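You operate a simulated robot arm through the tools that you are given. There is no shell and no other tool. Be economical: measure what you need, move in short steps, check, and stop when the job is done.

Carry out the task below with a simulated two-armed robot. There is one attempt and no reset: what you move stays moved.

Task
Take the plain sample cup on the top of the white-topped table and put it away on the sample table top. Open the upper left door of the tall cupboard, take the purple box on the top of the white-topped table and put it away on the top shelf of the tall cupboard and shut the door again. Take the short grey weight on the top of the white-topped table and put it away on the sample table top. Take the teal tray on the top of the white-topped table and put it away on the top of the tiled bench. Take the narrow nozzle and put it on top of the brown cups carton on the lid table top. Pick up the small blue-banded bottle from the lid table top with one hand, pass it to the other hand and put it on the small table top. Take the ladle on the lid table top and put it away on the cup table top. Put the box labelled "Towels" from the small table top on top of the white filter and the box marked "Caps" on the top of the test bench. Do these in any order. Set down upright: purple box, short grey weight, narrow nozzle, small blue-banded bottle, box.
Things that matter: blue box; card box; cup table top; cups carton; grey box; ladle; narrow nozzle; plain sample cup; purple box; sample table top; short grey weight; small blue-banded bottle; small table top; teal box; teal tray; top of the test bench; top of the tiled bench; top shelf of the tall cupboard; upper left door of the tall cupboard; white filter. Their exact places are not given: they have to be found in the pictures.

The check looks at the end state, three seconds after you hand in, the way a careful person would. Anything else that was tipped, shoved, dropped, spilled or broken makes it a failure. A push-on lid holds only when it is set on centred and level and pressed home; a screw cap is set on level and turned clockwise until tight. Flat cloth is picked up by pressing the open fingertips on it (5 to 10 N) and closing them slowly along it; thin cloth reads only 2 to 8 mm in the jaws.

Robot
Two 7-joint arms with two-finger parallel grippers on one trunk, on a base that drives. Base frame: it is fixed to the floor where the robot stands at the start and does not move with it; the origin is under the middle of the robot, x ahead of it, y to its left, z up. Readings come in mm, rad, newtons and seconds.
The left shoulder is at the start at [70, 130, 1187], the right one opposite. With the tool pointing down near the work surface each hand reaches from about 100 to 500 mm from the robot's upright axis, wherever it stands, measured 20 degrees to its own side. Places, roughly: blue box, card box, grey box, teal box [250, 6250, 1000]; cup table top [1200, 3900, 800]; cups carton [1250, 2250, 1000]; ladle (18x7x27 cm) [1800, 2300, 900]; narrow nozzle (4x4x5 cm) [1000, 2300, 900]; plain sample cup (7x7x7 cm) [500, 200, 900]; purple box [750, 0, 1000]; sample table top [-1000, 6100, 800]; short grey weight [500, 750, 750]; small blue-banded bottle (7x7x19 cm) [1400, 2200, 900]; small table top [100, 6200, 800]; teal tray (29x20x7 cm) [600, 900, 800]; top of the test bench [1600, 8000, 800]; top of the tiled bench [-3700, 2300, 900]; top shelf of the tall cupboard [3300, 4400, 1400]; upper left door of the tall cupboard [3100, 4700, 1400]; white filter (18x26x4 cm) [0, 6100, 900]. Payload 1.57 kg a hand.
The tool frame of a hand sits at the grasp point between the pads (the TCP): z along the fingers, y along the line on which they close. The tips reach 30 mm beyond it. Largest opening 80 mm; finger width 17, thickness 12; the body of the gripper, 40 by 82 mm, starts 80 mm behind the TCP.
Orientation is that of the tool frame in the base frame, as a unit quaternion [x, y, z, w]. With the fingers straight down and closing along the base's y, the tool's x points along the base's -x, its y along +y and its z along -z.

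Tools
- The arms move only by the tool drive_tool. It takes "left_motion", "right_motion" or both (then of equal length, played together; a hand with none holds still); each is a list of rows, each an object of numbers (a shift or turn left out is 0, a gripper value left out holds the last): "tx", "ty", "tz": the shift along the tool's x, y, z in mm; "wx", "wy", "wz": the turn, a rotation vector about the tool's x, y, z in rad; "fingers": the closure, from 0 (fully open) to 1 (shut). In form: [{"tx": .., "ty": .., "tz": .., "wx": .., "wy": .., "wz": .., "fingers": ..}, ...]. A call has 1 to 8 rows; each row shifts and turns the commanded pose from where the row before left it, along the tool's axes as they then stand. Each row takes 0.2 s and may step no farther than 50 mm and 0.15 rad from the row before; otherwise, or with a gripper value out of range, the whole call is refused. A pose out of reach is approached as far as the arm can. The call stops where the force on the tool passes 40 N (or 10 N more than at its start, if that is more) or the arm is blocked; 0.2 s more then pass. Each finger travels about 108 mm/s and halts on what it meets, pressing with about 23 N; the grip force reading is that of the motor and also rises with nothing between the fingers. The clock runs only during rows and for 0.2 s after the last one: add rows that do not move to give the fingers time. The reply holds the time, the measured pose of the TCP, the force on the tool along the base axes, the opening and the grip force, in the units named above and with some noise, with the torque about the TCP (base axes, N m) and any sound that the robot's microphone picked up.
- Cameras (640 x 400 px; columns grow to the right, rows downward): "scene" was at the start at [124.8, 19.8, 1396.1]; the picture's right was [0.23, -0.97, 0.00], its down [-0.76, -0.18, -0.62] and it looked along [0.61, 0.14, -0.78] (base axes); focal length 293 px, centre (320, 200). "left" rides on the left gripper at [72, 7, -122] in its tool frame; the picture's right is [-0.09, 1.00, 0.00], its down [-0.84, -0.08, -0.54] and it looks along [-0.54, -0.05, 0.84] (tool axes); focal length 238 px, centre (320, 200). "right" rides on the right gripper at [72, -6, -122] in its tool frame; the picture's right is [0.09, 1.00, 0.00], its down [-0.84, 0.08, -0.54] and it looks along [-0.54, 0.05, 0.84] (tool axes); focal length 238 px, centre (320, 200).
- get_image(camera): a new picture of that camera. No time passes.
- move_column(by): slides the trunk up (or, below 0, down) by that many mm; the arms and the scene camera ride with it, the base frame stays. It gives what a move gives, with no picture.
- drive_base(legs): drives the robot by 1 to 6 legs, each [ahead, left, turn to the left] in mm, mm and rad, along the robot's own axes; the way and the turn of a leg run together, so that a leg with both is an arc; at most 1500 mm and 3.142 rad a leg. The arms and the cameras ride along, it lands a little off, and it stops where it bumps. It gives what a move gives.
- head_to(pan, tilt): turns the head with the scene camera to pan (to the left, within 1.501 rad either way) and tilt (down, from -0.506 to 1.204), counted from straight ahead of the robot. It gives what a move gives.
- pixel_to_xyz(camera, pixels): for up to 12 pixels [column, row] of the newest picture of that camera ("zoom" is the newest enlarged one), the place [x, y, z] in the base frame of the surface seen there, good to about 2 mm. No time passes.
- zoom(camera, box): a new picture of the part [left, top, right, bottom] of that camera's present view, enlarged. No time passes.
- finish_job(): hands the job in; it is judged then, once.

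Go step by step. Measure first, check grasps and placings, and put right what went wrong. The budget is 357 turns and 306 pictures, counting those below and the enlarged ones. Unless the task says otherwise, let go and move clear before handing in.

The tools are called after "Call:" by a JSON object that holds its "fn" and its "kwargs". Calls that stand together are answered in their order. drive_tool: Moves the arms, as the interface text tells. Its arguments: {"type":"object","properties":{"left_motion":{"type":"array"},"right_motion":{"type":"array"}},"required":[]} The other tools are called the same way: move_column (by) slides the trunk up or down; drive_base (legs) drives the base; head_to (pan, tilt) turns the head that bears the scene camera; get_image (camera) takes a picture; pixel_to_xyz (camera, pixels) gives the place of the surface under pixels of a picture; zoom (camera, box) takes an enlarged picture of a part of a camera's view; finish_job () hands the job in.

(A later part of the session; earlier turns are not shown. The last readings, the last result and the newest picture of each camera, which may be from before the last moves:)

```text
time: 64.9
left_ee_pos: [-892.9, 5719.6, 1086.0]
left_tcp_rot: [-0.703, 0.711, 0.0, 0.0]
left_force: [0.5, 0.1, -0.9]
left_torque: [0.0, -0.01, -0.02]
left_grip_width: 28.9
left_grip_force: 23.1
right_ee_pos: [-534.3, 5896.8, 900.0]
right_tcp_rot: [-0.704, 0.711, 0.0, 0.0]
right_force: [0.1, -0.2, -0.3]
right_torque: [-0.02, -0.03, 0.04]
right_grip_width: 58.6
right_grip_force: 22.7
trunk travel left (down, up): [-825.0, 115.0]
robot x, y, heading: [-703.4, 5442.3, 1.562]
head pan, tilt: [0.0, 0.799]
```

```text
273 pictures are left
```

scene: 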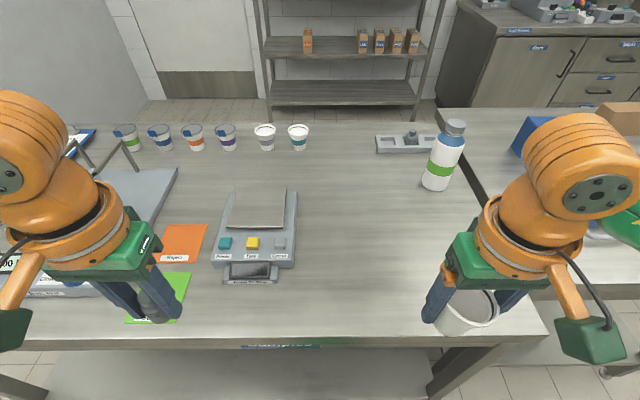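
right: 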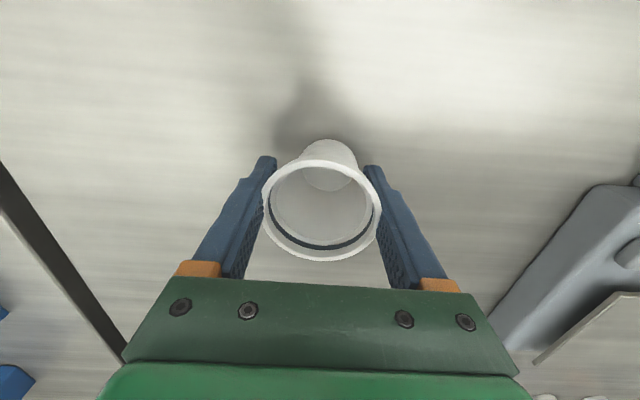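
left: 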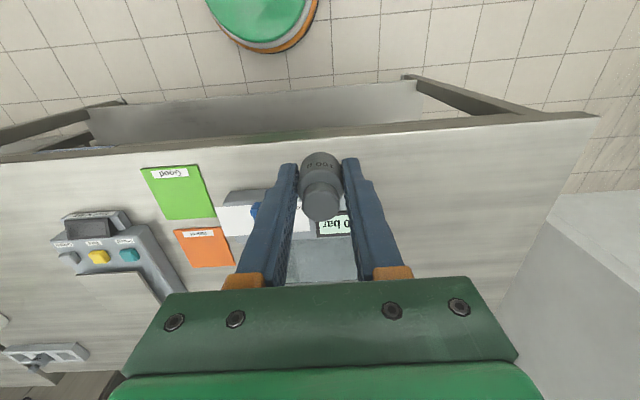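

The cup is about 8 mm above the table. I lower in small steps until contact.

Call:
{"fn": "drive_tool", "kwargs": {"right_motion": [{"tz": 4}, {"tz": 2}, {"tz": 1}, {}]}}

Call:
{"fn": "zoom", "kwargs": {"camera": "scene", "box": [320, 180, 480, 300]}}

```text
time: 65.9
left_ee_pos: [-892.7, 5718.7, 1086.6]
left_tcp_rot: [-0.703, 0.711, 0.001, -0.001]
left_force: [0.2, 0.9, -1.5]
left_torque: [-0.01, 0.0, 0.03]
left_grip_width: 29.0
left_grip_force: 22.7
right_ee_pos: [-534.8, 5897.3, 893.7]
right_tcp_rot: [-0.703, 0.711, 0.001, 0.0]
right_force: [-0.5, 0.5, -0.2]
right_torque: [0.01, 0.01, -0.01]
right_grip_width: 58.2
right_grip_force: 23.1
trunk travel left (down, up): [-825.0, 115.0]
robot x, y, heading: [-707.4, 5439.6, 1.557]
head pan, tilt: [0.0, 0.799]
```

```text
3.33 times, centred on (400, 240) of scene
```

zoom: 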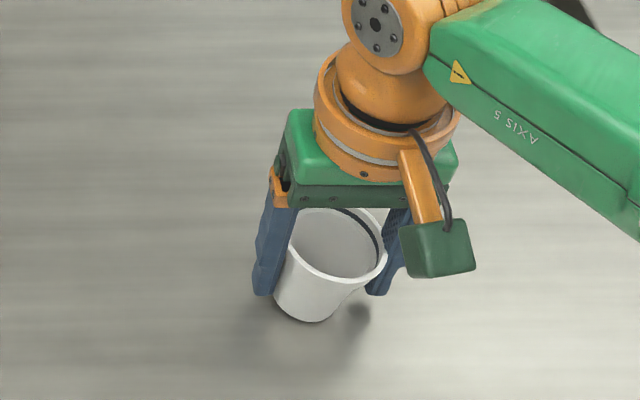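

Not touching yet; I lower a few more millimetres until the force shows contact.

Call:
{"fn": "drive_tool", "kwargs": {"right_motion": [{"tz": 1}, {"tz": 1}, {"tz": 1}, {}]}}

```text
time: 66.9
left_ee_pos: [-893.5, 5716.8, 1087.0]
left_tcp_rot: [-0.703, 0.711, -0.001, 0.0]
left_force: [-0.6, -0.4, -0.9]
left_torque: [0.01, 0.02, -0.01]
left_grip_width: 28.9
left_grip_force: 23.0
right_ee_pos: [-535.6, 5896.2, 891.4]
right_tcp_rot: [-0.703, 0.711, 0.0, 0.0]
right_force: [0.8, 2.9, 11.8]
right_torque: [0.03, -0.2, 0.0]
right_grip_width: 58.5
right_grip_force: 22.7
trunk travel left (down, up): [-825.0, 115.0]
robot x, y, heading: [-707.3, 5440.9, 1.553]
head pan, tilt: [0.0, 0.799]
```

Contact (11.8 N). I back off half a millimetre, open and rise.

Call:
{"fn": "drive_tool", "kwargs": {"right_motion": [{"tz": -0.7}, {"fingers": 0.15}, {"fingers": 0}, {}, {"tz": -15}, {"tz": -40}, {"tz": -45}, {"tz": -45}]}}

Call:
{"fn": "get_image", "kwargs": {"camera": "right"}}

```text
time: 68.7
left_ee_pos: [-894.8, 5719.6, 1085.2]
left_tcp_rot: [-0.703, 0.711, 0.0, 0.001]
left_force: [-0.4, -0.9, -0.7]
left_torque: [0.01, 0.03, 0.0]
left_grip_width: 29.0
left_grip_force: 22.9
right_ee_pos: [-535.5, 5897.0, 1037.9]
right_tcp_rot: [-0.704, 0.71, 0.0, 0.0]
right_force: [-0.2, 0.5, -0.5]
right_torque: [0.01, -0.01, 0.0]
right_grip_width: 80.0
right_grip_force: 0.1
trunk travel left (down, up): [-825.0, 115.0]
robot x, y, heading: [-708.8, 5437.7, 1.559]
head pan, tilt: [0.0, 0.799]
```

```text
271 pictures are left
```

right: 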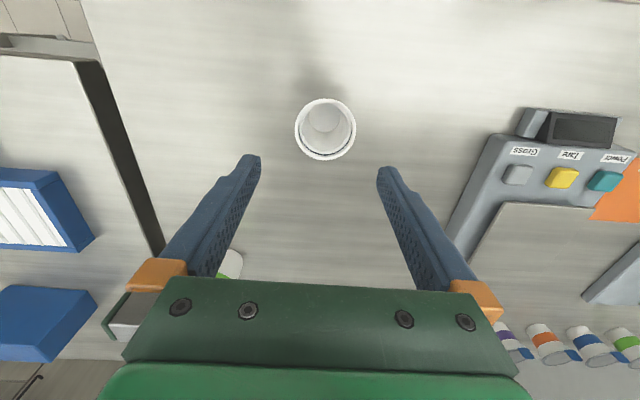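

The cup stands upright. I retract the right hand, drive right 150 mm, and move the weight over its spot.

Call:
{"fn": "drive_tool", "kwargs": {"right_motion": [{"tz": -40, "tx": 25}, {"tz": -20, "tx": 45}, {"tx": 45}, {"tx": 45}]}}

Call:
{"fn": "drive_base", "kwargs": {"legs": [[0, -150, 0.01]]}}

Call:
{"fn": "drive_tool", "kwargs": {"left_motion": [{"tx": -40, "ty": -20, "tz": 20}, {"tx": -40, "ty": -20, "tz": 20}, {"tx": -40, "ty": -20, "tz": 20}, {"tx": -40, "ty": -20, "tz": 20}, {"tz": 40}, {"tz": 40}, {"tz": 5}, {}]}}

Call:
{"fn": "get_image", "kwargs": {"camera": "left"}}

Call:
{"fn": "get_image", "kwargs": {"camera": "scene"}}

```text
time: 69.7
left_ee_pos: [-893.6, 5717.8, 1087.5]
left_tcp_rot: [-0.704, 0.71, 0.0, 0.0]
left_force: [0.0, -0.5, -1.1]
left_torque: [0.03, -0.03, -0.02]
left_grip_width: 28.9
left_grip_force: 22.8
right_ee_pos: [-536.9, 5734.6, 1095.2]
right_tcp_rot: [-0.703, 0.711, 0.001, 0.0]
right_force: [-0.2, 0.2, 1.3]
right_torque: [-0.04, 0.0, -0.02]
right_grip_width: 80.0
right_grip_force: 0.0
trunk travel left (down, up): [-825.0, 115.0]
robot x, y, heading: [-703.7, 5437.0, 1.561]
head pan, tilt: [0.0, 0.799]
```

```text
time: 71.0
left_ee_pos: [-748.5, 5717.1, 1084.8]
left_tcp_rot: [0.707, -0.707, 0.001, -0.002]
left_force: [0.1, -0.3, -1.0]
left_torque: [-0.04, 0.0, -0.01]
left_grip_width: 28.9
left_grip_force: 23.1
right_ee_pos: [-393.2, 5737.5, 1094.7]
right_tcp_rot: [-0.707, 0.707, -0.001, 0.001]
right_force: [0.6, 0.0, -0.6]
right_torque: [0.01, -0.04, 0.0]
right_grip_width: 79.9
right_grip_force: 0.0
trunk travel left (down, up): [-825.0, 115.0]
robot x, y, heading: [-553.4, 5438.2, 1.571]
head pan, tilt: [0.0, 0.799]
```

```text
time: 72.8
left_ee_pos: [-666.0, 5874.9, 922.5]
left_tcp_rot: [0.708, -0.707, 0.001, -0.001]
left_force: [0.3, 0.0, -1.9]
left_torque: [0.01, -0.01, 0.03]
left_grip_width: 28.9
left_grip_force: 22.6
right_ee_pos: [-391.7, 5738.9, 1094.4]
right_tcp_rot: [0.707, -0.707, -0.001, 0.001]
right_force: [0.0, 0.8, 0.6]
right_torque: [-0.01, -0.02, -0.01]
right_grip_width: 79.8
right_grip_force: 0.1
trunk travel left (down, up): [-825.0, 115.0]
robot x, y, heading: [-552.2, 5440.5, 1.569]
head pan, tilt: [0.0, 0.799]
```

```text
270 pictures are left
```

left: 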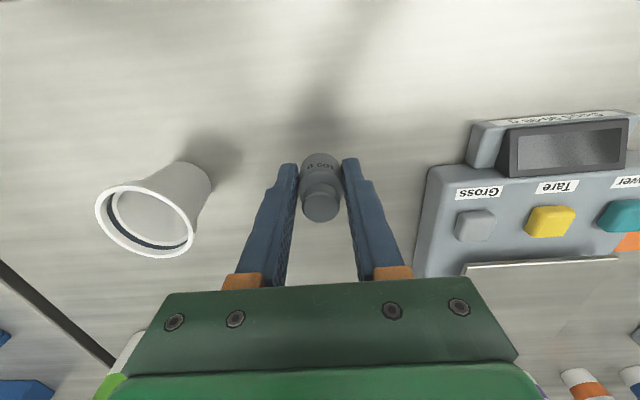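

```text
269 pictures are left
```

scene: 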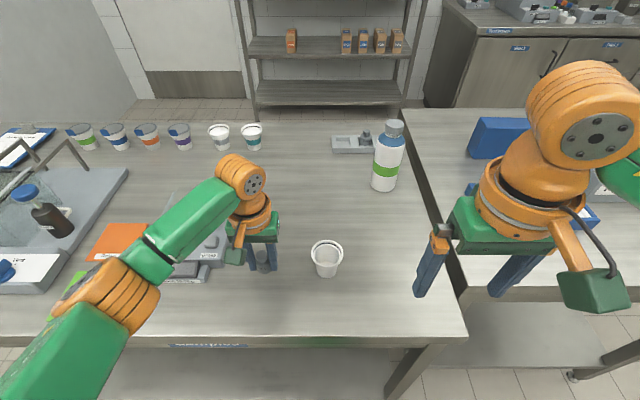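

Clear space around the weight (cup left, scale right). I lower 31 mm, then feel for contact.

Call:
{"fn": "drive_tool", "kwargs": {"left_motion": [{"tz": 28}, {"tz": 3}, {"tz": 1}, {"tz": 1}, {"tz": 1}, {}]}}

```text
time: 74.2
left_ee_pos: [-665.4, 5875.1, 887.7]
left_tcp_rot: [0.708, -0.707, 0.0, 0.0]
left_force: [0.5, 0.1, -1.1]
left_torque: [0.01, -0.01, 0.0]
left_grip_width: 29.3
left_grip_force: 22.7
right_ee_pos: [-391.1, 5739.0, 1095.8]
right_tcp_rot: [-0.707, 0.708, 0.0, -0.001]
right_force: [-0.6, 0.6, -0.5]
right_torque: [0.01, 0.01, 0.01]
right_grip_width: 80.2
right_grip_force: 0.1
trunk travel left (down, up): [-825.0, 115.0]
robot x, y, heading: [-558.1, 5441.2, 1.573]
head pan, tilt: [0.0, 0.799]
```

Call:
{"fn": "drive_tool", "kwargs": {"left_motion": [{"tz": 1}, {"tz": 1}, {}]}}

```text
time: 75.0
left_ee_pos: [-666.2, 5876.1, 887.6]
left_tcp_rot: [0.708, -0.706, 0.001, -0.001]
left_force: [-0.9, 1.9, 7.2]
left_torque: [0.04, 0.06, 0.0]
left_grip_width: 29.0
left_grip_force: 23.2
right_ee_pos: [-391.5, 5737.3, 1095.6]
right_tcp_rot: [0.708, -0.707, -0.001, 0.001]
right_force: [0.4, 0.1, 0.3]
right_torque: [-0.03, -0.02, 0.01]
right_grip_width: 80.2
right_grip_force: 0.0
trunk travel left (down, up): [-825.0, 115.0]
robot x, y, heading: [-554.3, 5437.9, 1.573]
head pan, tilt: [0.0, 0.799]
```

Contact felt (7 N). I release and rise.

Call:
{"fn": "drive_tool", "kwargs": {"left_motion": [{"tz": -0.5}, {"fingers": 0.4}, {}, {"tz": -20}, {"tz": -45}, {"tz": -45}, {"tz": -45, "tx": 25}, {"tz": -45, "tx": 20}]}}

Call:
{"fn": "drive_tool", "kwargs": {"left_motion": [{"tx": 40}, {"tx": 40, "ty": 20, "fingers": 0}, {"tx": 30, "ty": 30}, {"ty": 30}]}}

Call:
{"fn": "head_to", "kwargs": {"pan": -0.3, "tilt": 0.75}}

Call:
{"fn": "get_image", "kwargs": {"camera": "scene"}}

```text
refused: row 7 steps farther than a row can; nothing moved
```

```text
time: 76.0
left_ee_pos: [-747.8, 5766.6, 883.1]
left_tcp_rot: [0.707, -0.707, 0.001, 0.0]
left_force: [-0.6, 0.3, 0.1]
left_torque: [0.0, -0.02, -0.01]
left_grip_width: 79.9
left_grip_force: 0.1
right_ee_pos: [-391.7, 5737.7, 1094.9]
right_tcp_rot: [-0.707, 0.707, 0.0, 0.0]
right_force: [0.0, -0.1, -0.2]
right_torque: [0.0, 0.01, -0.01]
right_grip_width: 79.7
right_grip_force: 0.2
trunk travel left (down, up): [-825.0, 115.0]
robot x, y, heading: [-554.9, 5439.9, 1.57]
head pan, tilt: [0.0, 0.799]
```

```text
time: 76.8
left_ee_pos: [-745.4, 5769.2, 883.3]
left_tcp_rot: [0.708, -0.706, 0.001, 0.0]
left_force: [1.0, 1.3, -1.2]
left_torque: [0.01, 0.0, 0.01]
left_grip_width: 79.9
left_grip_force: 0.1
right_ee_pos: [-390.8, 5737.2, 1094.6]
right_tcp_rot: [0.707, -0.707, 0.0, 0.0]
right_force: [0.3, -0.7, 0.3]
right_torque: [0.04, -0.01, 0.0]
right_grip_width: 80.1
right_grip_force: 0.1
trunk travel left (down, up): [-825.0, 115.0]
robot x, y, heading: [-551.2, 5437.8, 1.571]
head pan, tilt: [-0.3, 0.75]
```

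```text
268 pictures are left
```

scene: 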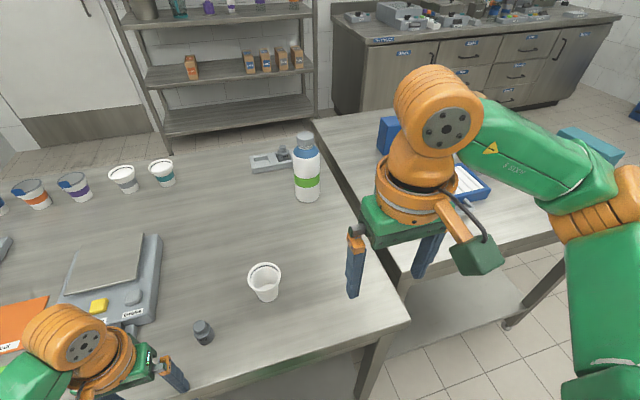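

My combined row was refused, so the second call dragged the hand at low height; the weight is visible at (203,332). I check it closely.

Call:
{"fn": "zoom", "kwargs": {"camera": "scene", "box": [140, 260, 300, 360]}}

Call:
{"fn": "pixel_to_xyz", "kwargs": {"camera": "scene", "pixels": [[202, 323], [203, 342], [203, 330], [196, 331]]}}

Call:
{"fn": "get_image", "kwargs": {"camera": "left"}}

```text
4.00 times, centred on (220, 310) of scene
```

zoom: 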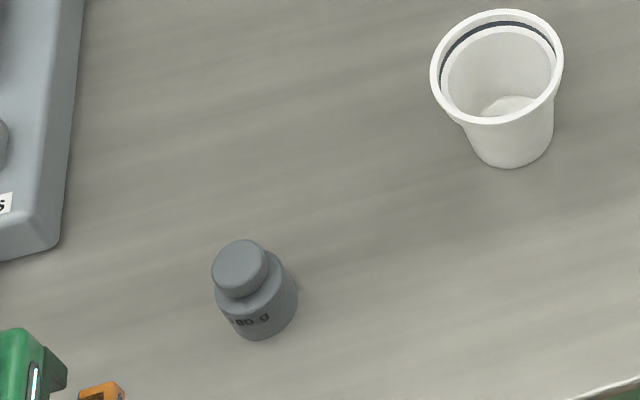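

```text
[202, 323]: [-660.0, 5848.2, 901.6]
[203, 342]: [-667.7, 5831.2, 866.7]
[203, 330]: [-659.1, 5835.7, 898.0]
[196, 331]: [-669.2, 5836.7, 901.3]
```

```text
266 pictures are left
```

left: 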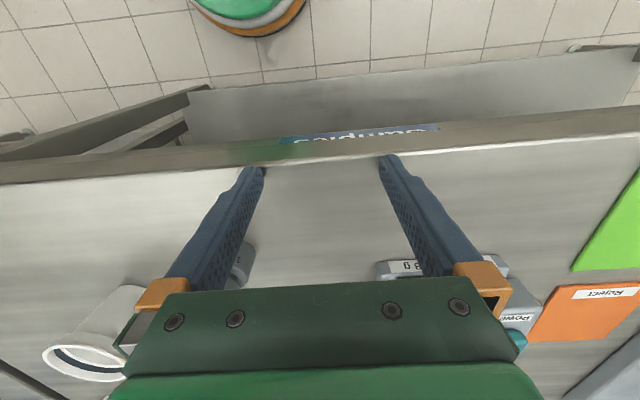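

The weight stands upright at (-665,5840). I raise the left hand and drive right to inspect the small table.

Call:
{"fn": "drive_tool", "kwargs": {"left_motion": [{"tz": -45}, {"tz": -45}, {"tz": -45}, {"tz": -45}, {"tx": 30, "tz": -20}, {}]}}

Call:
{"fn": "drive_base", "kwargs": {"legs": [[-60, 0, 0], [0, -600, 0]]}}

Call:
{"fn": "head_to", "kwargs": {"pan": 0.0, "tilt": 0.8}}

Call:
{"fn": "get_image", "kwargs": {"camera": "scene"}}

```text
time: 78.2
left_ee_pos: [-746.8, 5736.9, 1086.9]
left_tcp_rot: [0.707, -0.707, 0.0, 0.001]
left_force: [-0.5, 0.2, 0.1]
left_torque: [0.02, -0.01, -0.02]
left_grip_width: 80.2
left_grip_force: 0.1
right_ee_pos: [-391.7, 5738.5, 1095.5]
right_tcp_rot: [0.707, -0.707, -0.001, 0.0]
right_force: [0.1, -0.6, -0.1]
right_torque: [-0.01, 0.01, 0.03]
right_grip_width: 80.1
right_grip_force: 0.0
trunk travel left (down, up): [-825.0, 115.0]
robot x, y, heading: [-554.3, 5435.3, 1.571]
head pan, tilt: [-0.3, 0.75]
```

```text
time: 82.2
left_ee_pos: [-155.1, 5678.3, 1087.1]
left_tcp_rot: [0.71, -0.705, 0.001, -0.001]
left_force: [0.1, 0.7, -0.4]
left_torque: [0.01, -0.01, -0.03]
left_grip_width: 79.7
left_grip_force: 0.0
right_ee_pos: [200.2, 5682.3, 1095.1]
right_tcp_rot: [0.71, -0.704, 0.0, 0.0]
right_force: [0.5, 0.3, -0.3]
right_torque: [-0.01, 0.0, 0.02]
right_grip_width: 80.2
right_grip_force: 0.1
trunk travel left (down, up): [-825.0, 115.0]
robot x, y, heading: [34.5, 5376.6, 1.579]
head pan, tilt: [-0.3, 0.75]
```

```text
time: 83.0
left_ee_pos: [-155.2, 5679.0, 1087.0]
left_tcp_rot: [0.709, -0.705, 0.0, 0.0]
left_force: [0.5, 0.4, -0.4]
left_torque: [-0.01, -0.01, 0.04]
left_grip_width: 80.3
left_grip_force: 0.0
right_ee_pos: [200.7, 5680.2, 1094.7]
right_tcp_rot: [0.709, -0.705, -0.001, 0.001]
right_force: [1.2, -0.8, -0.5]
right_torque: [0.02, -0.01, -0.02]
right_grip_width: 80.2
right_grip_force: 0.2
trunk travel left (down, up): [-825.0, 115.0]
robot x, y, heading: [34.5, 5380.2, 1.578]
head pan, tilt: [0.0, 0.799]
```

```text
265 pictures are left
```

scene: 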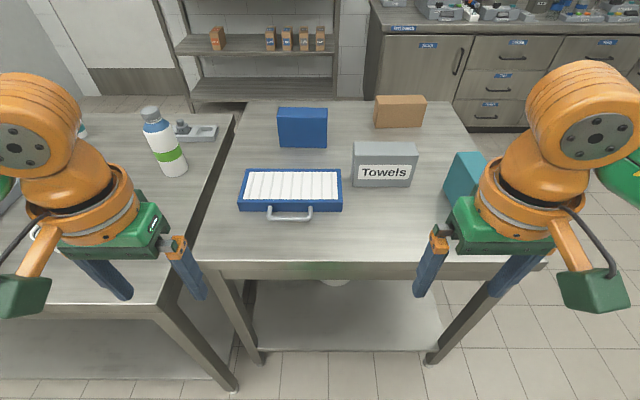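

The grey box says "Towels". I zoom in to look for the "Caps" label and measure.

Call:
{"fn": "zoom", "kwargs": {"camera": "scene", "box": [220, 80, 540, 280]}}

Call:
{"fn": "pixel_to_xyz", "kwargs": {"camera": "scene", "pixels": [[243, 170], [340, 170], [342, 207], [238, 207], [290, 190], [354, 145], [418, 144], [412, 186], [352, 160], [416, 157], [353, 184], [290, 230]]}}

Call:
{"fn": "pixel_to_xyz", "kwargs": {"camera": "scene", "pixels": [[278, 110], [327, 109], [279, 118], [327, 117], [280, 146], [376, 97], [425, 97], [375, 126], [460, 155], [445, 190], [330, 265], [480, 155]]}}

```text
2.00 times, centred on (380, 180) of scene
```

zoom: 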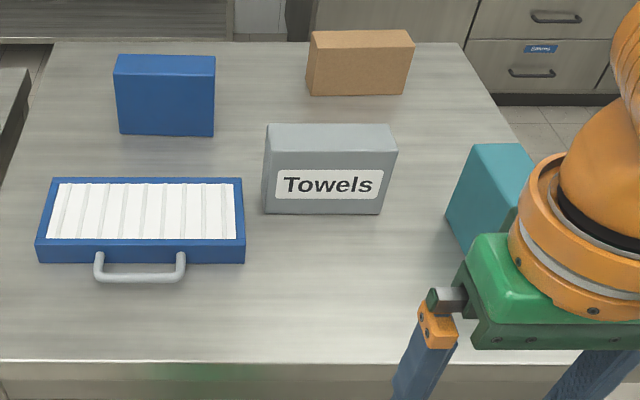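

```text
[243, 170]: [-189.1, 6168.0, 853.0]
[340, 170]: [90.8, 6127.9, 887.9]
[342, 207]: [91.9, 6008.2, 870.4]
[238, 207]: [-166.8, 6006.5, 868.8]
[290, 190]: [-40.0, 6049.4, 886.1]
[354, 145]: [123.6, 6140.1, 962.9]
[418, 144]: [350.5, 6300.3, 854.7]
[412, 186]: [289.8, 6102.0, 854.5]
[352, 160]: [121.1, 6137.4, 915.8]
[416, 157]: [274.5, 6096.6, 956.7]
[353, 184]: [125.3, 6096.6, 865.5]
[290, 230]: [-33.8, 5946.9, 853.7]
```

```text
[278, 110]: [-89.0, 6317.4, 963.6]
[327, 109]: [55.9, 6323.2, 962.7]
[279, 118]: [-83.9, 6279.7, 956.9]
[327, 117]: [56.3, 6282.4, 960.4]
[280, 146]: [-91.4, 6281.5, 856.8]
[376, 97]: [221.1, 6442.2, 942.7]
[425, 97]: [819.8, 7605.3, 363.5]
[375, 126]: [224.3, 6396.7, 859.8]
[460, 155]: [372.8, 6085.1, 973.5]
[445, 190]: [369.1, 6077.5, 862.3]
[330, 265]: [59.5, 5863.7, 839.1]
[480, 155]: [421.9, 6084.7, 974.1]
```

Towels box: x 122–275, y 6096–6140, top z 963; filter body x -165…91, y ≈6004–6130, top 888. I turn the right hand 90° in two calls while driving closer.

Call:
{"fn": "drive_base", "kwargs": {"legs": [[255, 0, -0.008]]}}

Call:
{"fn": "drive_tool", "kwargs": {"right_motion": [{"wz": 0.1428}, {"wz": 0.1428}, {"wz": 0.1428}, {"wz": 0.1428}, {"wz": 0.1428}, {"wz": 0.1428}, {"wz": 0.1428}, {"wz": 0.1428}]}}

Call:
{"fn": "drive_tool", "kwargs": {"right_motion": [{"wz": 0.1428}, {"wz": 0.1428}, {"wz": 0.1428}, {}]}}

Call:
{"fn": "get_image", "kwargs": {"camera": "scene"}}

Call:
{"fn": "get_image", "kwargs": {"camera": "right"}}

```text
time: 84.8
left_ee_pos: [-147.8, 5932.7, 1087.7]
left_tcp_rot: [-0.703, 0.711, 0.0, 0.0]
left_force: [-0.2, -0.4, -0.7]
left_torque: [0.02, -0.03, 0.02]
left_grip_width: 79.9
left_grip_force: 0.3
right_ee_pos: [207.2, 5928.8, 1095.0]
right_tcp_rot: [-0.703, 0.711, 0.001, 0.0]
right_force: [0.0, -0.2, 0.5]
right_torque: [0.0, 0.0, -0.02]
right_grip_width: 79.8
right_grip_force: 0.1
trunk travel left (down, up): [-825.0, 115.0]
robot x, y, heading: [38.0, 5633.6, 1.555]
head pan, tilt: [0.0, 0.799]
```

```text
time: 86.6
left_ee_pos: [-148.4, 5934.4, 1088.5]
left_tcp_rot: [-0.703, 0.712, 0.0, 0.0]
left_force: [-0.3, -0.1, 0.0]
left_torque: [0.02, 0.05, -0.01]
left_grip_width: 79.9
left_grip_force: 0.1
right_ee_pos: [205.9, 5930.6, 1095.3]
right_tcp_rot: [-0.205, 0.979, 0.001, -0.001]
right_force: [0.7, -1.4, 0.0]
right_torque: [-0.01, -0.01, 0.03]
right_grip_width: 80.0
right_grip_force: 0.1
trunk travel left (down, up): [-825.0, 115.0]
robot x, y, heading: [40.6, 5632.8, 1.559]
head pan, tilt: [0.0, 0.799]
```

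```text
time: 87.6
left_ee_pos: [-148.0, 5934.1, 1087.8]
left_tcp_rot: [-0.702, 0.712, 0.0, 0.0]
left_force: [0.4, -0.1, 0.1]
left_torque: [0.0, -0.04, -0.01]
left_grip_width: 79.8
left_grip_force: 0.0
right_ee_pos: [206.4, 5930.8, 1094.5]
right_tcp_rot: [0.007, 1.0, 0.001, -0.001]
right_force: [0.1, -0.1, -0.4]
right_torque: [-0.02, -0.01, 0.01]
right_grip_width: 80.2
right_grip_force: 0.1
trunk travel left (down, up): [-825.0, 115.0]
robot x, y, heading: [39.1, 5631.8, 1.561]
head pan, tilt: [0.0, 0.799]
```

```text
263 pictures are left
```

scene: 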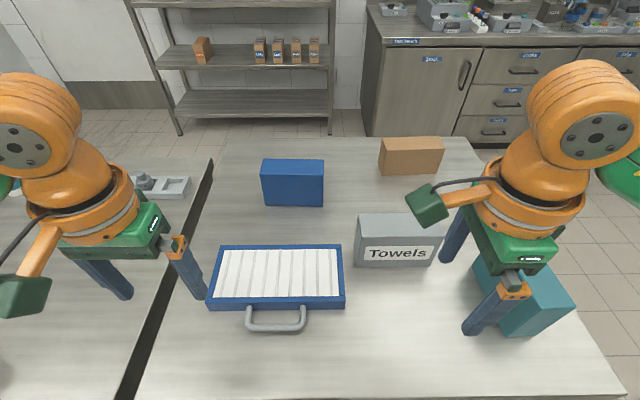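

```text
262 pictures are left
```

right: 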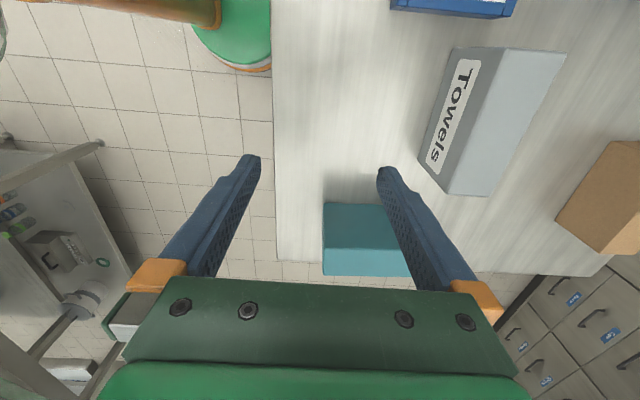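

The right hand is now aligned to close along base y. I measure the Towels box's top precisely in both pictures.

Call:
{"fn": "pixel_to_xyz", "kwargs": {"camera": "right", "pixels": [[500, 52], [560, 56], [490, 188], [455, 190], [485, 60], [440, 160], [530, 120], [480, 120]]}}

Call:
{"fn": "pixel_to_xyz", "kwargs": {"camera": "scene", "pixels": [[361, 214], [425, 212], [360, 233], [430, 231], [365, 262], [425, 264], [395, 223], [213, 249], [337, 249], [213, 297], [340, 297], [276, 307]]}}

```text
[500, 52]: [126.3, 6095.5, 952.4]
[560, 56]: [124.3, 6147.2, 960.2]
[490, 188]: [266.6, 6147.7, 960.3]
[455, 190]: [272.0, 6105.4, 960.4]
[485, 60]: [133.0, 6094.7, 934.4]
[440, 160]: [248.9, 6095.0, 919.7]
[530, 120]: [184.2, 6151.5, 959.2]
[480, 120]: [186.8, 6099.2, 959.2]
```

```text
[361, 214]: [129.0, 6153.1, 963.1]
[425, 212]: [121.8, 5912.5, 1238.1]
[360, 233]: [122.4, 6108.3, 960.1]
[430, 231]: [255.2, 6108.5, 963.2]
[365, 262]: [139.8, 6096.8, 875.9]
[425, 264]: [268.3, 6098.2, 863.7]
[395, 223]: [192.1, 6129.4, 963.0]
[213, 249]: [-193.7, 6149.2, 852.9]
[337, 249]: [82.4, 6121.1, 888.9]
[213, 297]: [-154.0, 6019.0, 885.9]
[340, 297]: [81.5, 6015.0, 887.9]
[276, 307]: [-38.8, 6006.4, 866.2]
```

The box spans y 6095–6155 (60 mm), centre (198,6125). I drive 25 mm nearer and bring the hand above.

Call:
{"fn": "drive_base", "kwargs": {"legs": [[25, 0, 0.008]]}}

Call:
{"fn": "drive_tool", "kwargs": {"right_motion": [{"ty": 42, "tx": 2}, {"ty": 42, "tx": 2}, {"ty": 42, "tx": 2}, {"ty": 42, "tx": 2}, {"tz": 30}, {}]}}

Call:
{"fn": "get_image", "kwargs": {"camera": "right"}}

```text
time: 88.4
left_ee_pos: [-150.0, 5953.5, 1088.4]
left_tcp_rot: [-0.706, 0.708, 0.001, 0.001]
left_force: [0.0, -1.3, 0.1]
left_torque: [0.07, 0.01, -0.02]
left_grip_width: 80.2
left_grip_force: 0.1
right_ee_pos: [204.7, 5951.4, 1096.4]
right_tcp_rot: [0.002, 1.0, 0.003, -0.002]
right_force: [0.9, -0.6, 0.8]
right_torque: [0.04, 0.0, 0.01]
right_grip_width: 79.9
right_grip_force: 0.1
trunk travel left (down, up): [-825.0, 115.0]
robot x, y, heading: [36.0, 5660.2, 1.564]
head pan, tilt: [0.0, 0.799]
```

```text
time: 89.8
left_ee_pos: [-149.3, 5958.1, 1089.0]
left_tcp_rot: [-0.706, 0.708, 0.0, 0.001]
left_force: [0.4, 0.5, -0.1]
left_torque: [0.01, -0.02, -0.02]
left_grip_width: 79.9
left_grip_force: 0.0
right_ee_pos: [199.2, 6124.5, 1064.8]
right_tcp_rot: [0.002, 1.0, 0.001, -0.001]
right_force: [-0.9, 0.3, 0.8]
right_torque: [-0.01, 0.0, -0.01]
right_grip_width: 79.7
right_grip_force: 0.0
trunk travel left (down, up): [-825.0, 115.0]
robot x, y, heading: [40.2, 5660.6, 1.564]
head pan, tilt: [0.0, 0.799]
```

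```text
261 pictures are left
```

right: 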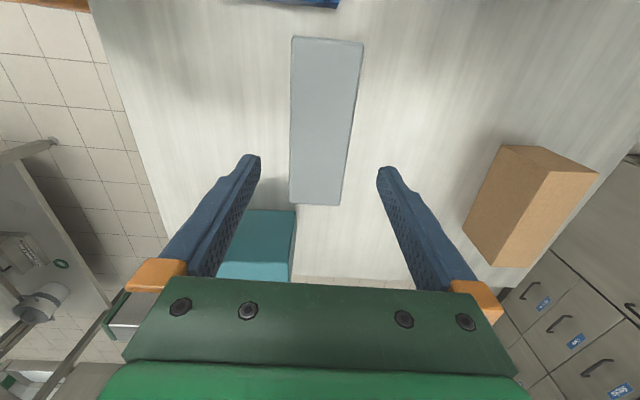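

Call:
{"fn": "pixel_to_xyz", "kwargs": {"camera": "right", "pixels": [[294, 42], [359, 48], [293, 198], [342, 200], [293, 120], [350, 120]]}}

Call:
{"fn": "drive_tool", "kwargs": {"right_motion": [{"tz": 40}, {"tz": 25}, {}]}}

Call:
{"fn": "get_image", "kwargs": {"camera": "right"}}

```text
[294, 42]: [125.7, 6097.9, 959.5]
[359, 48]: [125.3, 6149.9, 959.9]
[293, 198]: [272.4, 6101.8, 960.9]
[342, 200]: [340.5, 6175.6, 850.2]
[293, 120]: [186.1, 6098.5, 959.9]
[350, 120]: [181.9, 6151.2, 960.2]
```

```text
time: 90.6
left_ee_pos: [-151.6, 5958.3, 1087.7]
left_tcp_rot: [-0.706, 0.708, -0.001, 0.001]
left_force: [-0.7, -0.2, 0.6]
left_torque: [0.0, 0.01, -0.01]
left_grip_width: 80.0
left_grip_force: 0.0
right_ee_pos: [196.3, 6122.8, 999.3]
right_tcp_rot: [0.001, 1.0, -0.001, -0.001]
right_force: [-0.1, 0.2, -0.4]
right_torque: [0.0, 0.02, 0.03]
right_grip_width: 79.7
right_grip_force: 0.2
trunk travel left (down, up): [-825.0, 115.0]
robot x, y, heading: [38.2, 5657.9, 1.561]
head pan, tilt: [0.0, 0.799]
```

```text
260 pictures are left
```

right: 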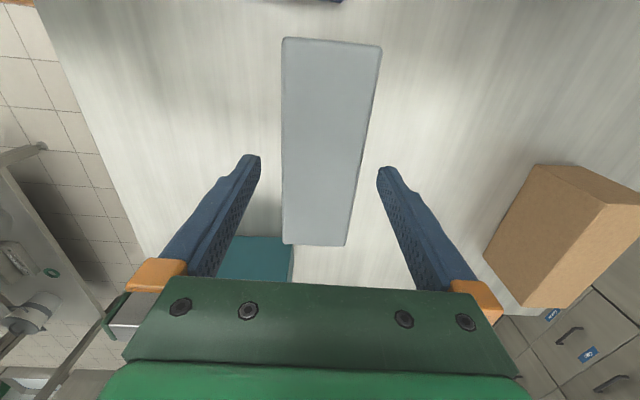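

Well aligned. I descend 62 mm, grip and lift slightly.

Call:
{"fn": "drive_tool", "kwargs": {"right_motion": [{"tz": 40}, {"tz": 22}, {"fingers": 0.5}, {"fingers": 1}, {}, {"tz": -5}, {"tz": -25}, {}]}}

Call:
{"fn": "get_image", "kwargs": {"camera": "right"}}

```text
time: 92.4
left_ee_pos: [-150.0, 5957.7, 1088.3]
left_tcp_rot: [-0.706, 0.708, 0.0, -0.001]
left_force: [0.4, 0.2, 0.7]
left_torque: [0.0, 0.01, -0.01]
left_grip_width: 80.2
left_grip_force: 0.0
right_ee_pos: [197.3, 6125.2, 968.5]
right_tcp_rot: [0.002, 1.0, 0.0, 0.0]
right_force: [-0.5, -0.8, -2.1]
right_torque: [-0.01, 0.01, 0.0]
right_grip_width: 59.7
right_grip_force: 23.2
trunk travel left (down, up): [-825.0, 115.0]
robot x, y, heading: [41.4, 5658.8, 1.567]
head pan, tilt: [0.0, 0.799]
```

```text
259 pictures are left
```

right: 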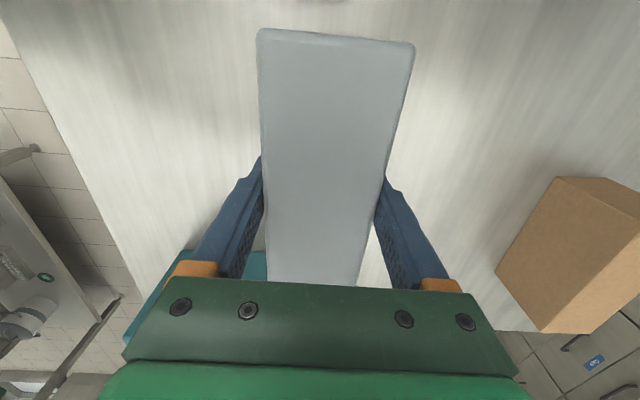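

Held at 59.7 mm. I lift 60 mm, drive left 235 mm to bring it over the filter.

Call:
{"fn": "drive_tool", "kwargs": {"right_motion": [{"tz": -40}, {"tz": -20}, {"ty": -30}, {"ty": -28}, {}]}}

Call:
{"fn": "drive_base", "kwargs": {"legs": [[0, 235, 0]]}}

Call:
{"fn": "get_image", "kwargs": {"camera": "scene"}}

Call:
{"fn": "get_image", "kwargs": {"camera": "right"}}

```text
time: 93.6
left_ee_pos: [-151.6, 5959.0, 1087.2]
left_tcp_rot: [-0.707, 0.708, -0.001, 0.001]
left_force: [0.0, -0.2, 0.5]
left_torque: [0.0, -0.04, 0.02]
left_grip_width: 79.9
left_grip_force: 0.1
right_ee_pos: [198.2, 6068.4, 1027.1]
right_tcp_rot: [0.002, 1.0, 0.0, -0.001]
right_force: [0.2, 0.7, -1.8]
right_torque: [0.01, 0.0, 0.05]
right_grip_width: 59.7
right_grip_force: 23.6
trunk travel left (down, up): [-825.0, 115.0]
robot x, y, heading: [38.2, 5657.6, 1.569]
head pan, tilt: [0.0, 0.799]
```

```text
time: 95.5
left_ee_pos: [-285.3, 5955.8, 1087.5]
left_tcp_rot: [-0.662, 0.75, 0.0, -0.001]
left_force: [0.3, 0.4, 0.0]
left_torque: [0.02, 0.05, -0.02]
left_grip_width: 80.2
left_grip_force: 0.0
right_ee_pos: [74.5, 6021.4, 1029.0]
right_tcp_rot: [0.062, 0.998, 0.0, -0.001]
right_force: [0.3, 0.3, -1.9]
right_torque: [0.03, 0.01, 0.0]
right_grip_width: 60.1
right_grip_force: 22.9
trunk travel left (down, up): [-825.0, 115.0]
robot x, y, heading: [-136.1, 5635.7, 1.449]
head pan, tilt: [0.0, 0.799]
stopped in leg 1: the robot was blocked; the commanded pose is now the measured one
```

```text
258 pictures are left
```

scene: 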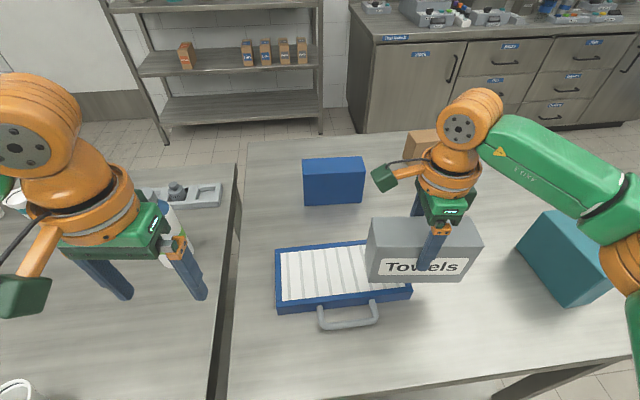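

```text
257 pictures are left
```

right: 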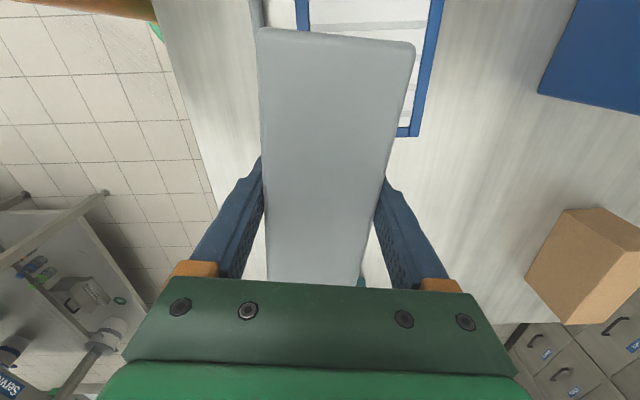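

The base bumped (robot at (-136,5636), heading 1.449), likely a table leg. I back off 60 mm and straighten.

Call:
{"fn": "drive_base", "kwargs": {"legs": [[-50, 0, 0], [0, 0, 0.12]]}}

Call:
{"fn": "head_to", "kwargs": {"pan": 0.3, "tilt": 0.95}}

Call:
{"fn": "get_image", "kwargs": {"camera": "scene"}}

```text
time: 97.0
left_ee_pos: [-327.6, 5889.3, 1087.7]
left_tcp_rot: [-0.706, 0.708, 0.0, -0.001]
left_force: [0.3, -0.3, 0.8]
left_torque: [0.0, 0.02, -0.04]
left_grip_width: 80.0
left_grip_force: 0.1
right_ee_pos: [21.4, 5998.3, 1026.4]
right_tcp_rot: [0.002, 1.0, -0.001, -0.002]
right_force: [-0.1, 0.3, -2.6]
right_torque: [0.02, -0.01, -0.03]
right_grip_width: 60.0
right_grip_force: 22.8
trunk travel left (down, up): [-825.0, 115.0]
robot x, y, heading: [-143.6, 5585.8, 1.571]
head pan, tilt: [0.0, 0.799]
```

```text
time: 97.8
left_ee_pos: [-330.3, 5886.5, 1087.6]
left_tcp_rot: [-0.707, 0.707, 0.0, 0.0]
left_force: [-1.3, 0.1, -0.1]
left_torque: [0.0, 0.02, 0.0]
left_grip_width: 79.8
left_grip_force: 0.2
right_ee_pos: [19.1, 5997.1, 1028.7]
right_tcp_rot: [0.002, 1.0, 0.0, -0.001]
right_force: [0.0, 0.8, -1.3]
right_torque: [-0.01, 0.02, 0.0]
right_grip_width: 59.8
right_grip_force: 23.3
trunk travel left (down, up): [-825.0, 115.0]
robot x, y, heading: [-141.0, 5591.5, 1.568]
head pan, tilt: [0.3, 0.949]
```

```text
256 pictures are left
```

scene: 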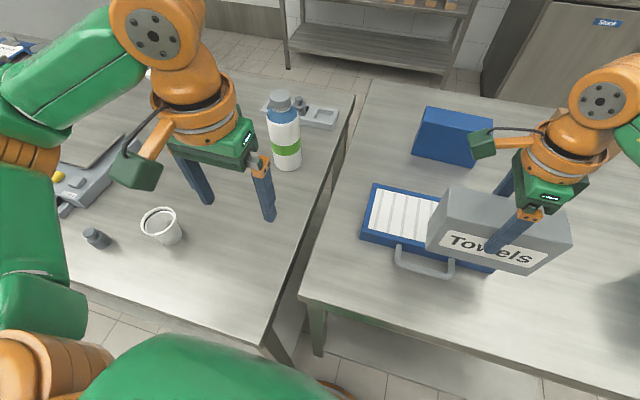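

All items still stand. I re-measure the filter, cup and weight after the bump.

Call:
{"fn": "pixel_to_xyz", "kwargs": {"camera": "scene", "pixels": [[374, 187], [364, 236], [420, 200], [440, 240], [160, 240], [97, 247], [158, 211], [330, 310], [280, 340], [470, 150]]}}

```text
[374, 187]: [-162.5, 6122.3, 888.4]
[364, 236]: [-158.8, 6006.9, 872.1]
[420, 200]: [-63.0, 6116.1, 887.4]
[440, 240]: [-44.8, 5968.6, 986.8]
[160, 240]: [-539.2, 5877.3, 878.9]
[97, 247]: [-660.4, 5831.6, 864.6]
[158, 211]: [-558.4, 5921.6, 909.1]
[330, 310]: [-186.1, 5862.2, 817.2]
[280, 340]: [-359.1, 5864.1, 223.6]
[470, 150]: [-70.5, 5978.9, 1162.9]
```

Nothing moved. I bring the Towels box over the filter centre (-37,6066).

Call:
{"fn": "drive_tool", "kwargs": {"right_motion": [{"tx": 29, "ty": 34}, {"tx": 28, "ty": 34}, {"tz": 30}, {}]}}

Call:
{"fn": "zoom", "kwargs": {"camera": "scene", "box": [330, 130, 570, 280]}}

Call:
{"fn": "get_image", "kwargs": {"camera": "right"}}

```text
time: 98.8
left_ee_pos: [-329.1, 5887.5, 1086.9]
left_tcp_rot: [-0.705, 0.709, 0.0, -0.001]
left_force: [0.3, 0.0, -0.3]
left_torque: [-0.02, 0.03, 0.04]
left_grip_width: 80.2
left_grip_force: 0.1
right_ee_pos: [-37.1, 6064.4, 998.5]
right_tcp_rot: [0.001, 1.0, 0.0, -0.001]
right_force: [-0.2, -0.2, -1.9]
right_torque: [-0.02, 0.03, -0.02]
right_grip_width: 59.8
right_grip_force: 22.8
trunk travel left (down, up): [-825.0, 115.0]
robot x, y, heading: [-142.7, 5586.7, 1.564]
head pan, tilt: [0.3, 0.949]
```

```text
2.67 times, centred on (450, 205) of scene
```

zoom: 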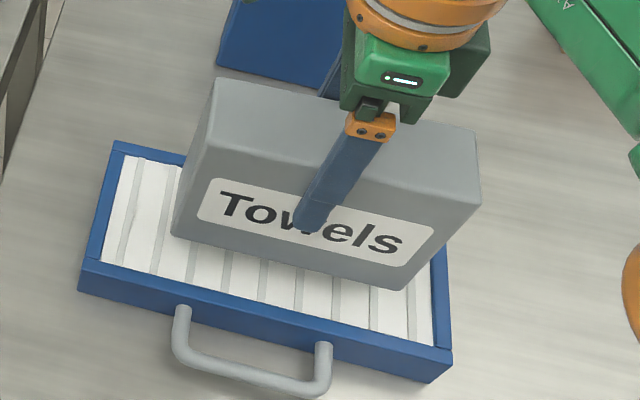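

```text
254 pictures are left
```

right: 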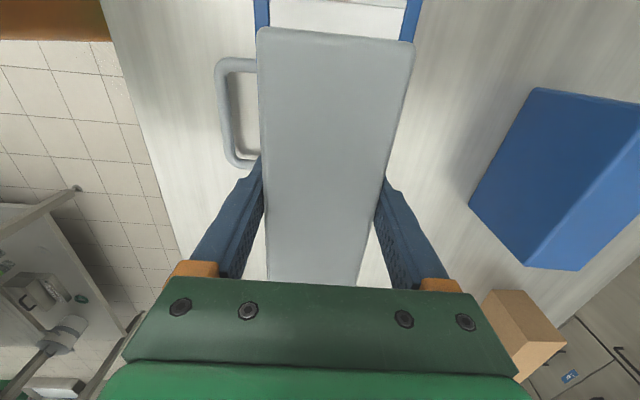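

Centred on the filter. I lower to contact.

Call:
{"fn": "drive_tool", "kwargs": {"right_motion": [{"tz": 18}, {"tz": 5}, {"tz": 2}, {"tz": 1}, {"tz": 1}, {}]}}

```text
time: 100.2
left_ee_pos: [-331.1, 5885.6, 1088.7]
left_tcp_rot: [-0.705, 0.71, 0.001, 0.001]
left_force: [0.3, -0.3, 0.0]
left_torque: [0.02, 0.0, -0.01]
left_grip_width: 80.0
left_grip_force: 0.1
right_ee_pos: [-37.6, 6062.3, 972.0]
right_tcp_rot: [0.002, 1.0, 0.001, -0.001]
right_force: [3.0, 7.0, 21.2]
right_torque: [-0.04, 0.06, -0.01]
right_grip_width: 59.6
right_grip_force: 23.0
trunk travel left (down, up): [-825.0, 115.0]
robot x, y, heading: [-139.3, 5588.9, 1.569]
head pan, tilt: [0.3, 0.949]
```

Contact at z 972. I ease up, release and rise.

Call:
{"fn": "drive_tool", "kwargs": {"right_motion": [{"tz": -1}, {"fingers": 0.1}, {"fingers": 0}, {}, {"tz": -30}, {"tz": -45}, {"tz": -45}, {}]}}

Call:
{"fn": "get_image", "kwargs": {"camera": "scene"}}

Call:
{"fn": "get_image", "kwargs": {"camera": "right"}}

```text
time: 102.0
left_ee_pos: [-328.5, 5888.2, 1086.5]
left_tcp_rot: [-0.706, 0.708, -0.001, -0.001]
left_force: [-1.0, 0.6, -0.5]
left_torque: [-0.01, 0.0, -0.03]
left_grip_width: 80.1
left_grip_force: 0.0
right_ee_pos: [-35.6, 6060.5, 1081.7]
right_tcp_rot: [0.001, 1.0, 0.0, -0.001]
right_force: [0.2, -0.3, -0.7]
right_torque: [-0.05, -0.01, -0.01]
right_grip_width: 79.9
right_grip_force: 0.0
right hand out of reach, approached as far as the arm can: row 7
trunk travel left (down, up): [-825.0, 115.0]
robot x, y, heading: [-139.0, 5591.4, 1.568]
head pan, tilt: [0.3, 0.949]
```

```text
253 pictures are left
```

scene: 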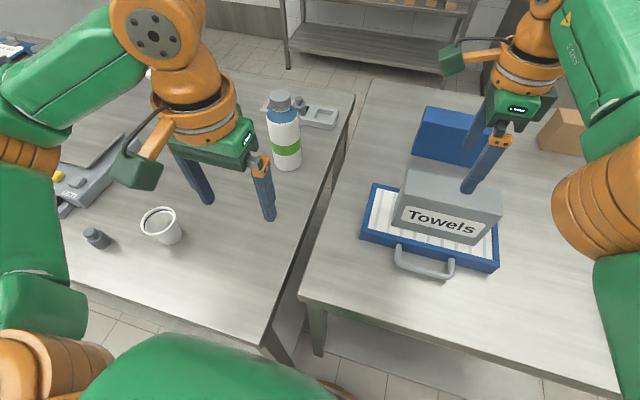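

```text
252 pictures are left
```

right: 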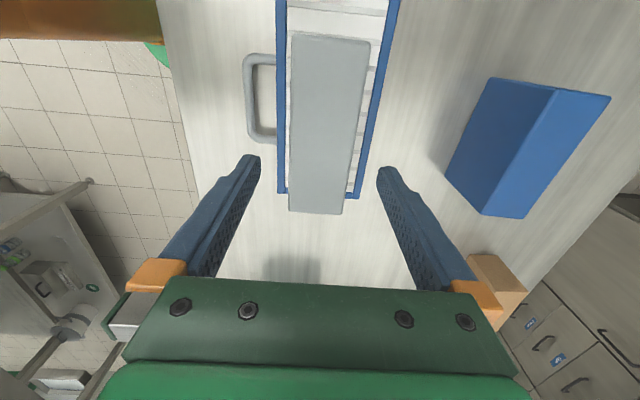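

Towels box is on the filter. Next I find the "Caps" label: I retract the right hand and drive right to see the other faces.

Call:
{"fn": "drive_tool", "kwargs": {"right_motion": [{"ty": -45}, {"ty": -45}, {"ty": -45, "tz": -15}, {}]}}

Call:
{"fn": "drive_base", "kwargs": {"legs": [[-150, 0, 0], [0, -1050, 0], [150, 0, 0.5]]}}

Call:
{"fn": "head_to", "kwargs": {"pan": 0.2, "tilt": 0.55}}

Call:
{"fn": "get_image", "kwargs": {"camera": "scene"}}

```text
time: 103.0
left_ee_pos: [-331.0, 5886.8, 1087.4]
left_tcp_rot: [-0.706, 0.708, -0.001, -0.001]
left_force: [0.1, 0.5, 0.1]
left_torque: [-0.01, -0.01, -0.03]
left_grip_width: 79.7
left_grip_force: 0.0
right_ee_pos: [-58.8, 6038.0, 1125.8]
right_tcp_rot: [0.001, 1.0, -0.001, 0.0]
right_force: [1.1, 0.2, -0.1]
right_torque: [-0.02, -0.01, 0.0]
right_grip_width: 80.0
right_grip_force: 0.1
right hand out of reach, approached as far as the arm can: row 1, 2, 3
trunk travel left (down, up): [-825.0, 115.0]
robot x, y, heading: [-137.0, 5588.9, 1.566]
head pan, tilt: [0.3, 0.949]
```

```text
time: 110.9
left_ee_pos: [581.6, 5752.0, 1087.1]
left_tcp_rot: [0.857, -0.516, 0.0, -0.001]
left_force: [-1.0, 0.0, 0.3]
left_torque: [-0.01, 0.0, 0.0]
left_grip_width: 80.3
left_grip_force: 0.1
right_ee_pos: [749.9, 6015.5, 1125.6]
right_tcp_rot: [-0.242, 0.97, -0.001, 0.0]
right_force: [1.0, 0.4, -0.4]
right_torque: [-0.01, 0.06, -0.01]
right_grip_width: 79.9
right_grip_force: 0.2
trunk travel left (down, up): [-825.0, 115.0]
robot x, y, heading: [885.1, 5579.2, 2.059]
head pan, tilt: [0.3, 0.949]
```

```text
time: 111.7
left_ee_pos: [580.0, 5754.1, 1088.0]
left_tcp_rot: [0.856, -0.516, 0.001, 0.001]
left_force: [-0.6, 0.2, 0.7]
left_torque: [-0.04, 0.01, 0.0]
left_grip_width: 79.9
left_grip_force: 0.0
right_ee_pos: [746.6, 6016.3, 1125.1]
right_tcp_rot: [-0.242, 0.97, -0.001, 0.0]
right_force: [0.1, 0.2, -0.6]
right_torque: [-0.02, -0.02, -0.01]
right_grip_width: 79.9
right_grip_force: 0.0
trunk travel left (down, up): [-825.0, 115.0]
robot x, y, heading: [884.6, 5581.4, 2.06]
head pan, tilt: [0.201, 0.55]
```

```text
251 pictures are left
```

scene: 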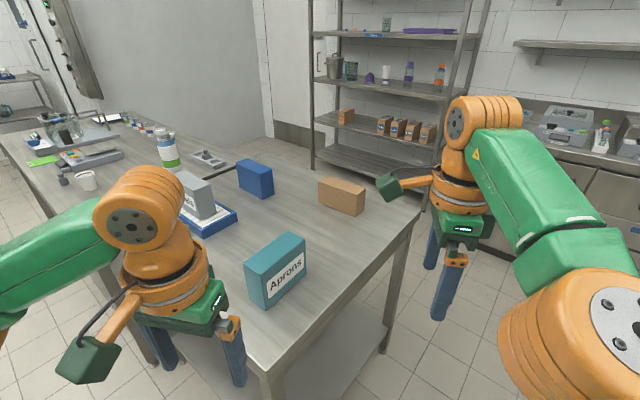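

The teal box is "Aprons", so Caps is blue or card with the label behind. I drive past the table's end to see the rear faces.

Call:
{"fn": "drive_base", "kwargs": {"legs": [[1130, -660, 0], [0, 0, 1.2]]}}

Call:
{"fn": "head_to", "kwargs": {"pan": 0.1, "tilt": 0.55}}

Call:
{"fn": "get_image", "kwargs": {"camera": "scene"}}

```text
time: 121.3
left_ee_pos: [673.2, 6665.3, 1086.8]
left_tcp_rot: [0.998, 0.058, 0.001, -0.001]
left_force: [0.0, 0.0, 0.0]
left_torque: [0.02, 0.0, 0.01]
left_grip_width: 80.0
left_grip_force: 0.0
right_ee_pos: [490.2, 6917.8, 1125.0]
right_tcp_rot: [0.747, -0.665, 0.001, 0.0]
right_force: [0.3, 0.6, 0.5]
right_torque: [0.03, 0.01, -0.02]
right_grip_width: 80.1
right_grip_force: 0.0
trunk travel left (down, up): [-825.0, 115.0]
robot x, y, heading: [948.2, 6889.2, -3.026]
head pan, tilt: [0.201, 0.55]
```

```text
time: 122.0
left_ee_pos: [673.0, 6665.2, 1087.4]
left_tcp_rot: [0.998, 0.058, 0.001, 0.0]
left_force: [-0.3, -1.2, -0.2]
left_torque: [0.02, -0.01, -0.02]
left_grip_width: 80.2
left_grip_force: 0.1
right_ee_pos: [489.4, 6917.3, 1124.8]
right_tcp_rot: [0.747, -0.664, 0.001, 0.0]
right_force: [0.1, -0.3, -0.6]
right_torque: [0.02, 0.03, 0.0]
right_grip_width: 80.2
right_grip_force: 0.0
trunk travel left (down, up): [-825.0, 115.0]
robot x, y, heading: [947.8, 6890.8, -3.023]
head pan, tilt: [0.099, 0.55]
```

```text
250 pictures are left
```

scene: 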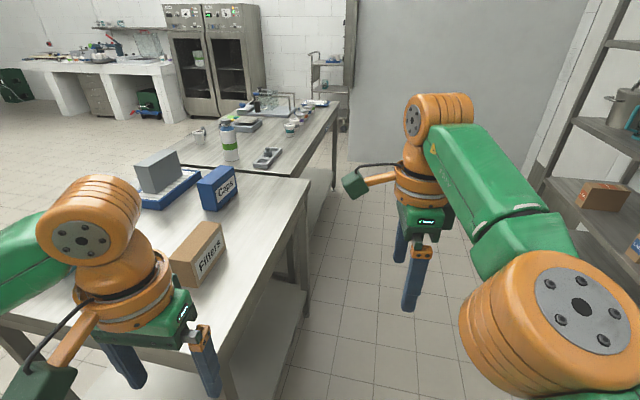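

Blue box is "Caps". I measure the table's back edge and the free floor behind it.

Call:
{"fn": "pixel_to_xyz", "kwargs": {"camera": "scene", "pixels": [[306, 190], [255, 305], [205, 210], [235, 190], [230, 168], [200, 185], [300, 330], [330, 230], [545, 195], [600, 235], [350, 170], [210, 180]]}}

Call:
{"fn": "head_to", "kwargs": {"pan": -0.9, "tilt": 0.55}}

Call:
{"fn": "get_image", "kwargs": {"camera": "scene"}}

```text
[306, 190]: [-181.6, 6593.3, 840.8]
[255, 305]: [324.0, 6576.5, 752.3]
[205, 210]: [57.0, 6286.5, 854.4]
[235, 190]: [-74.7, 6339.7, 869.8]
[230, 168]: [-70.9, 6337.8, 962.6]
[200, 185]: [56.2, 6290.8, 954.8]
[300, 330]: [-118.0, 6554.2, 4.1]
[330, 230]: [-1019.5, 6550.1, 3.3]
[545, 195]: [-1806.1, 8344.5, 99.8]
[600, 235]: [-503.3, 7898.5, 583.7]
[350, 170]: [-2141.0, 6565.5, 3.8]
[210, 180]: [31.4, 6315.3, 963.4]
```

```text
time: 123.2
left_ee_pos: [673.8, 6665.7, 1088.5]
left_tcp_rot: [0.998, 0.057, 0.001, 0.0]
left_force: [0.2, 0.2, 0.2]
left_torque: [-0.02, 0.01, 0.06]
left_grip_width: 79.8
left_grip_force: 0.0
right_ee_pos: [491.0, 6917.1, 1124.4]
right_tcp_rot: [0.747, -0.665, 0.0, -0.001]
right_force: [0.6, 0.3, -0.3]
right_torque: [0.01, -0.01, -0.03]
right_grip_width: 79.8
right_grip_force: 0.1
trunk travel left (down, up): [-825.0, 115.0]
robot x, y, heading: [947.9, 6887.7, -3.028]
head pan, tilt: [-0.901, 0.55]
```

```text
249 pictures are left
```

scene: 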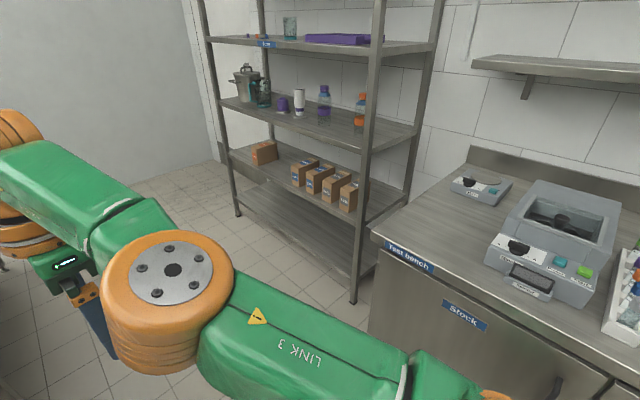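

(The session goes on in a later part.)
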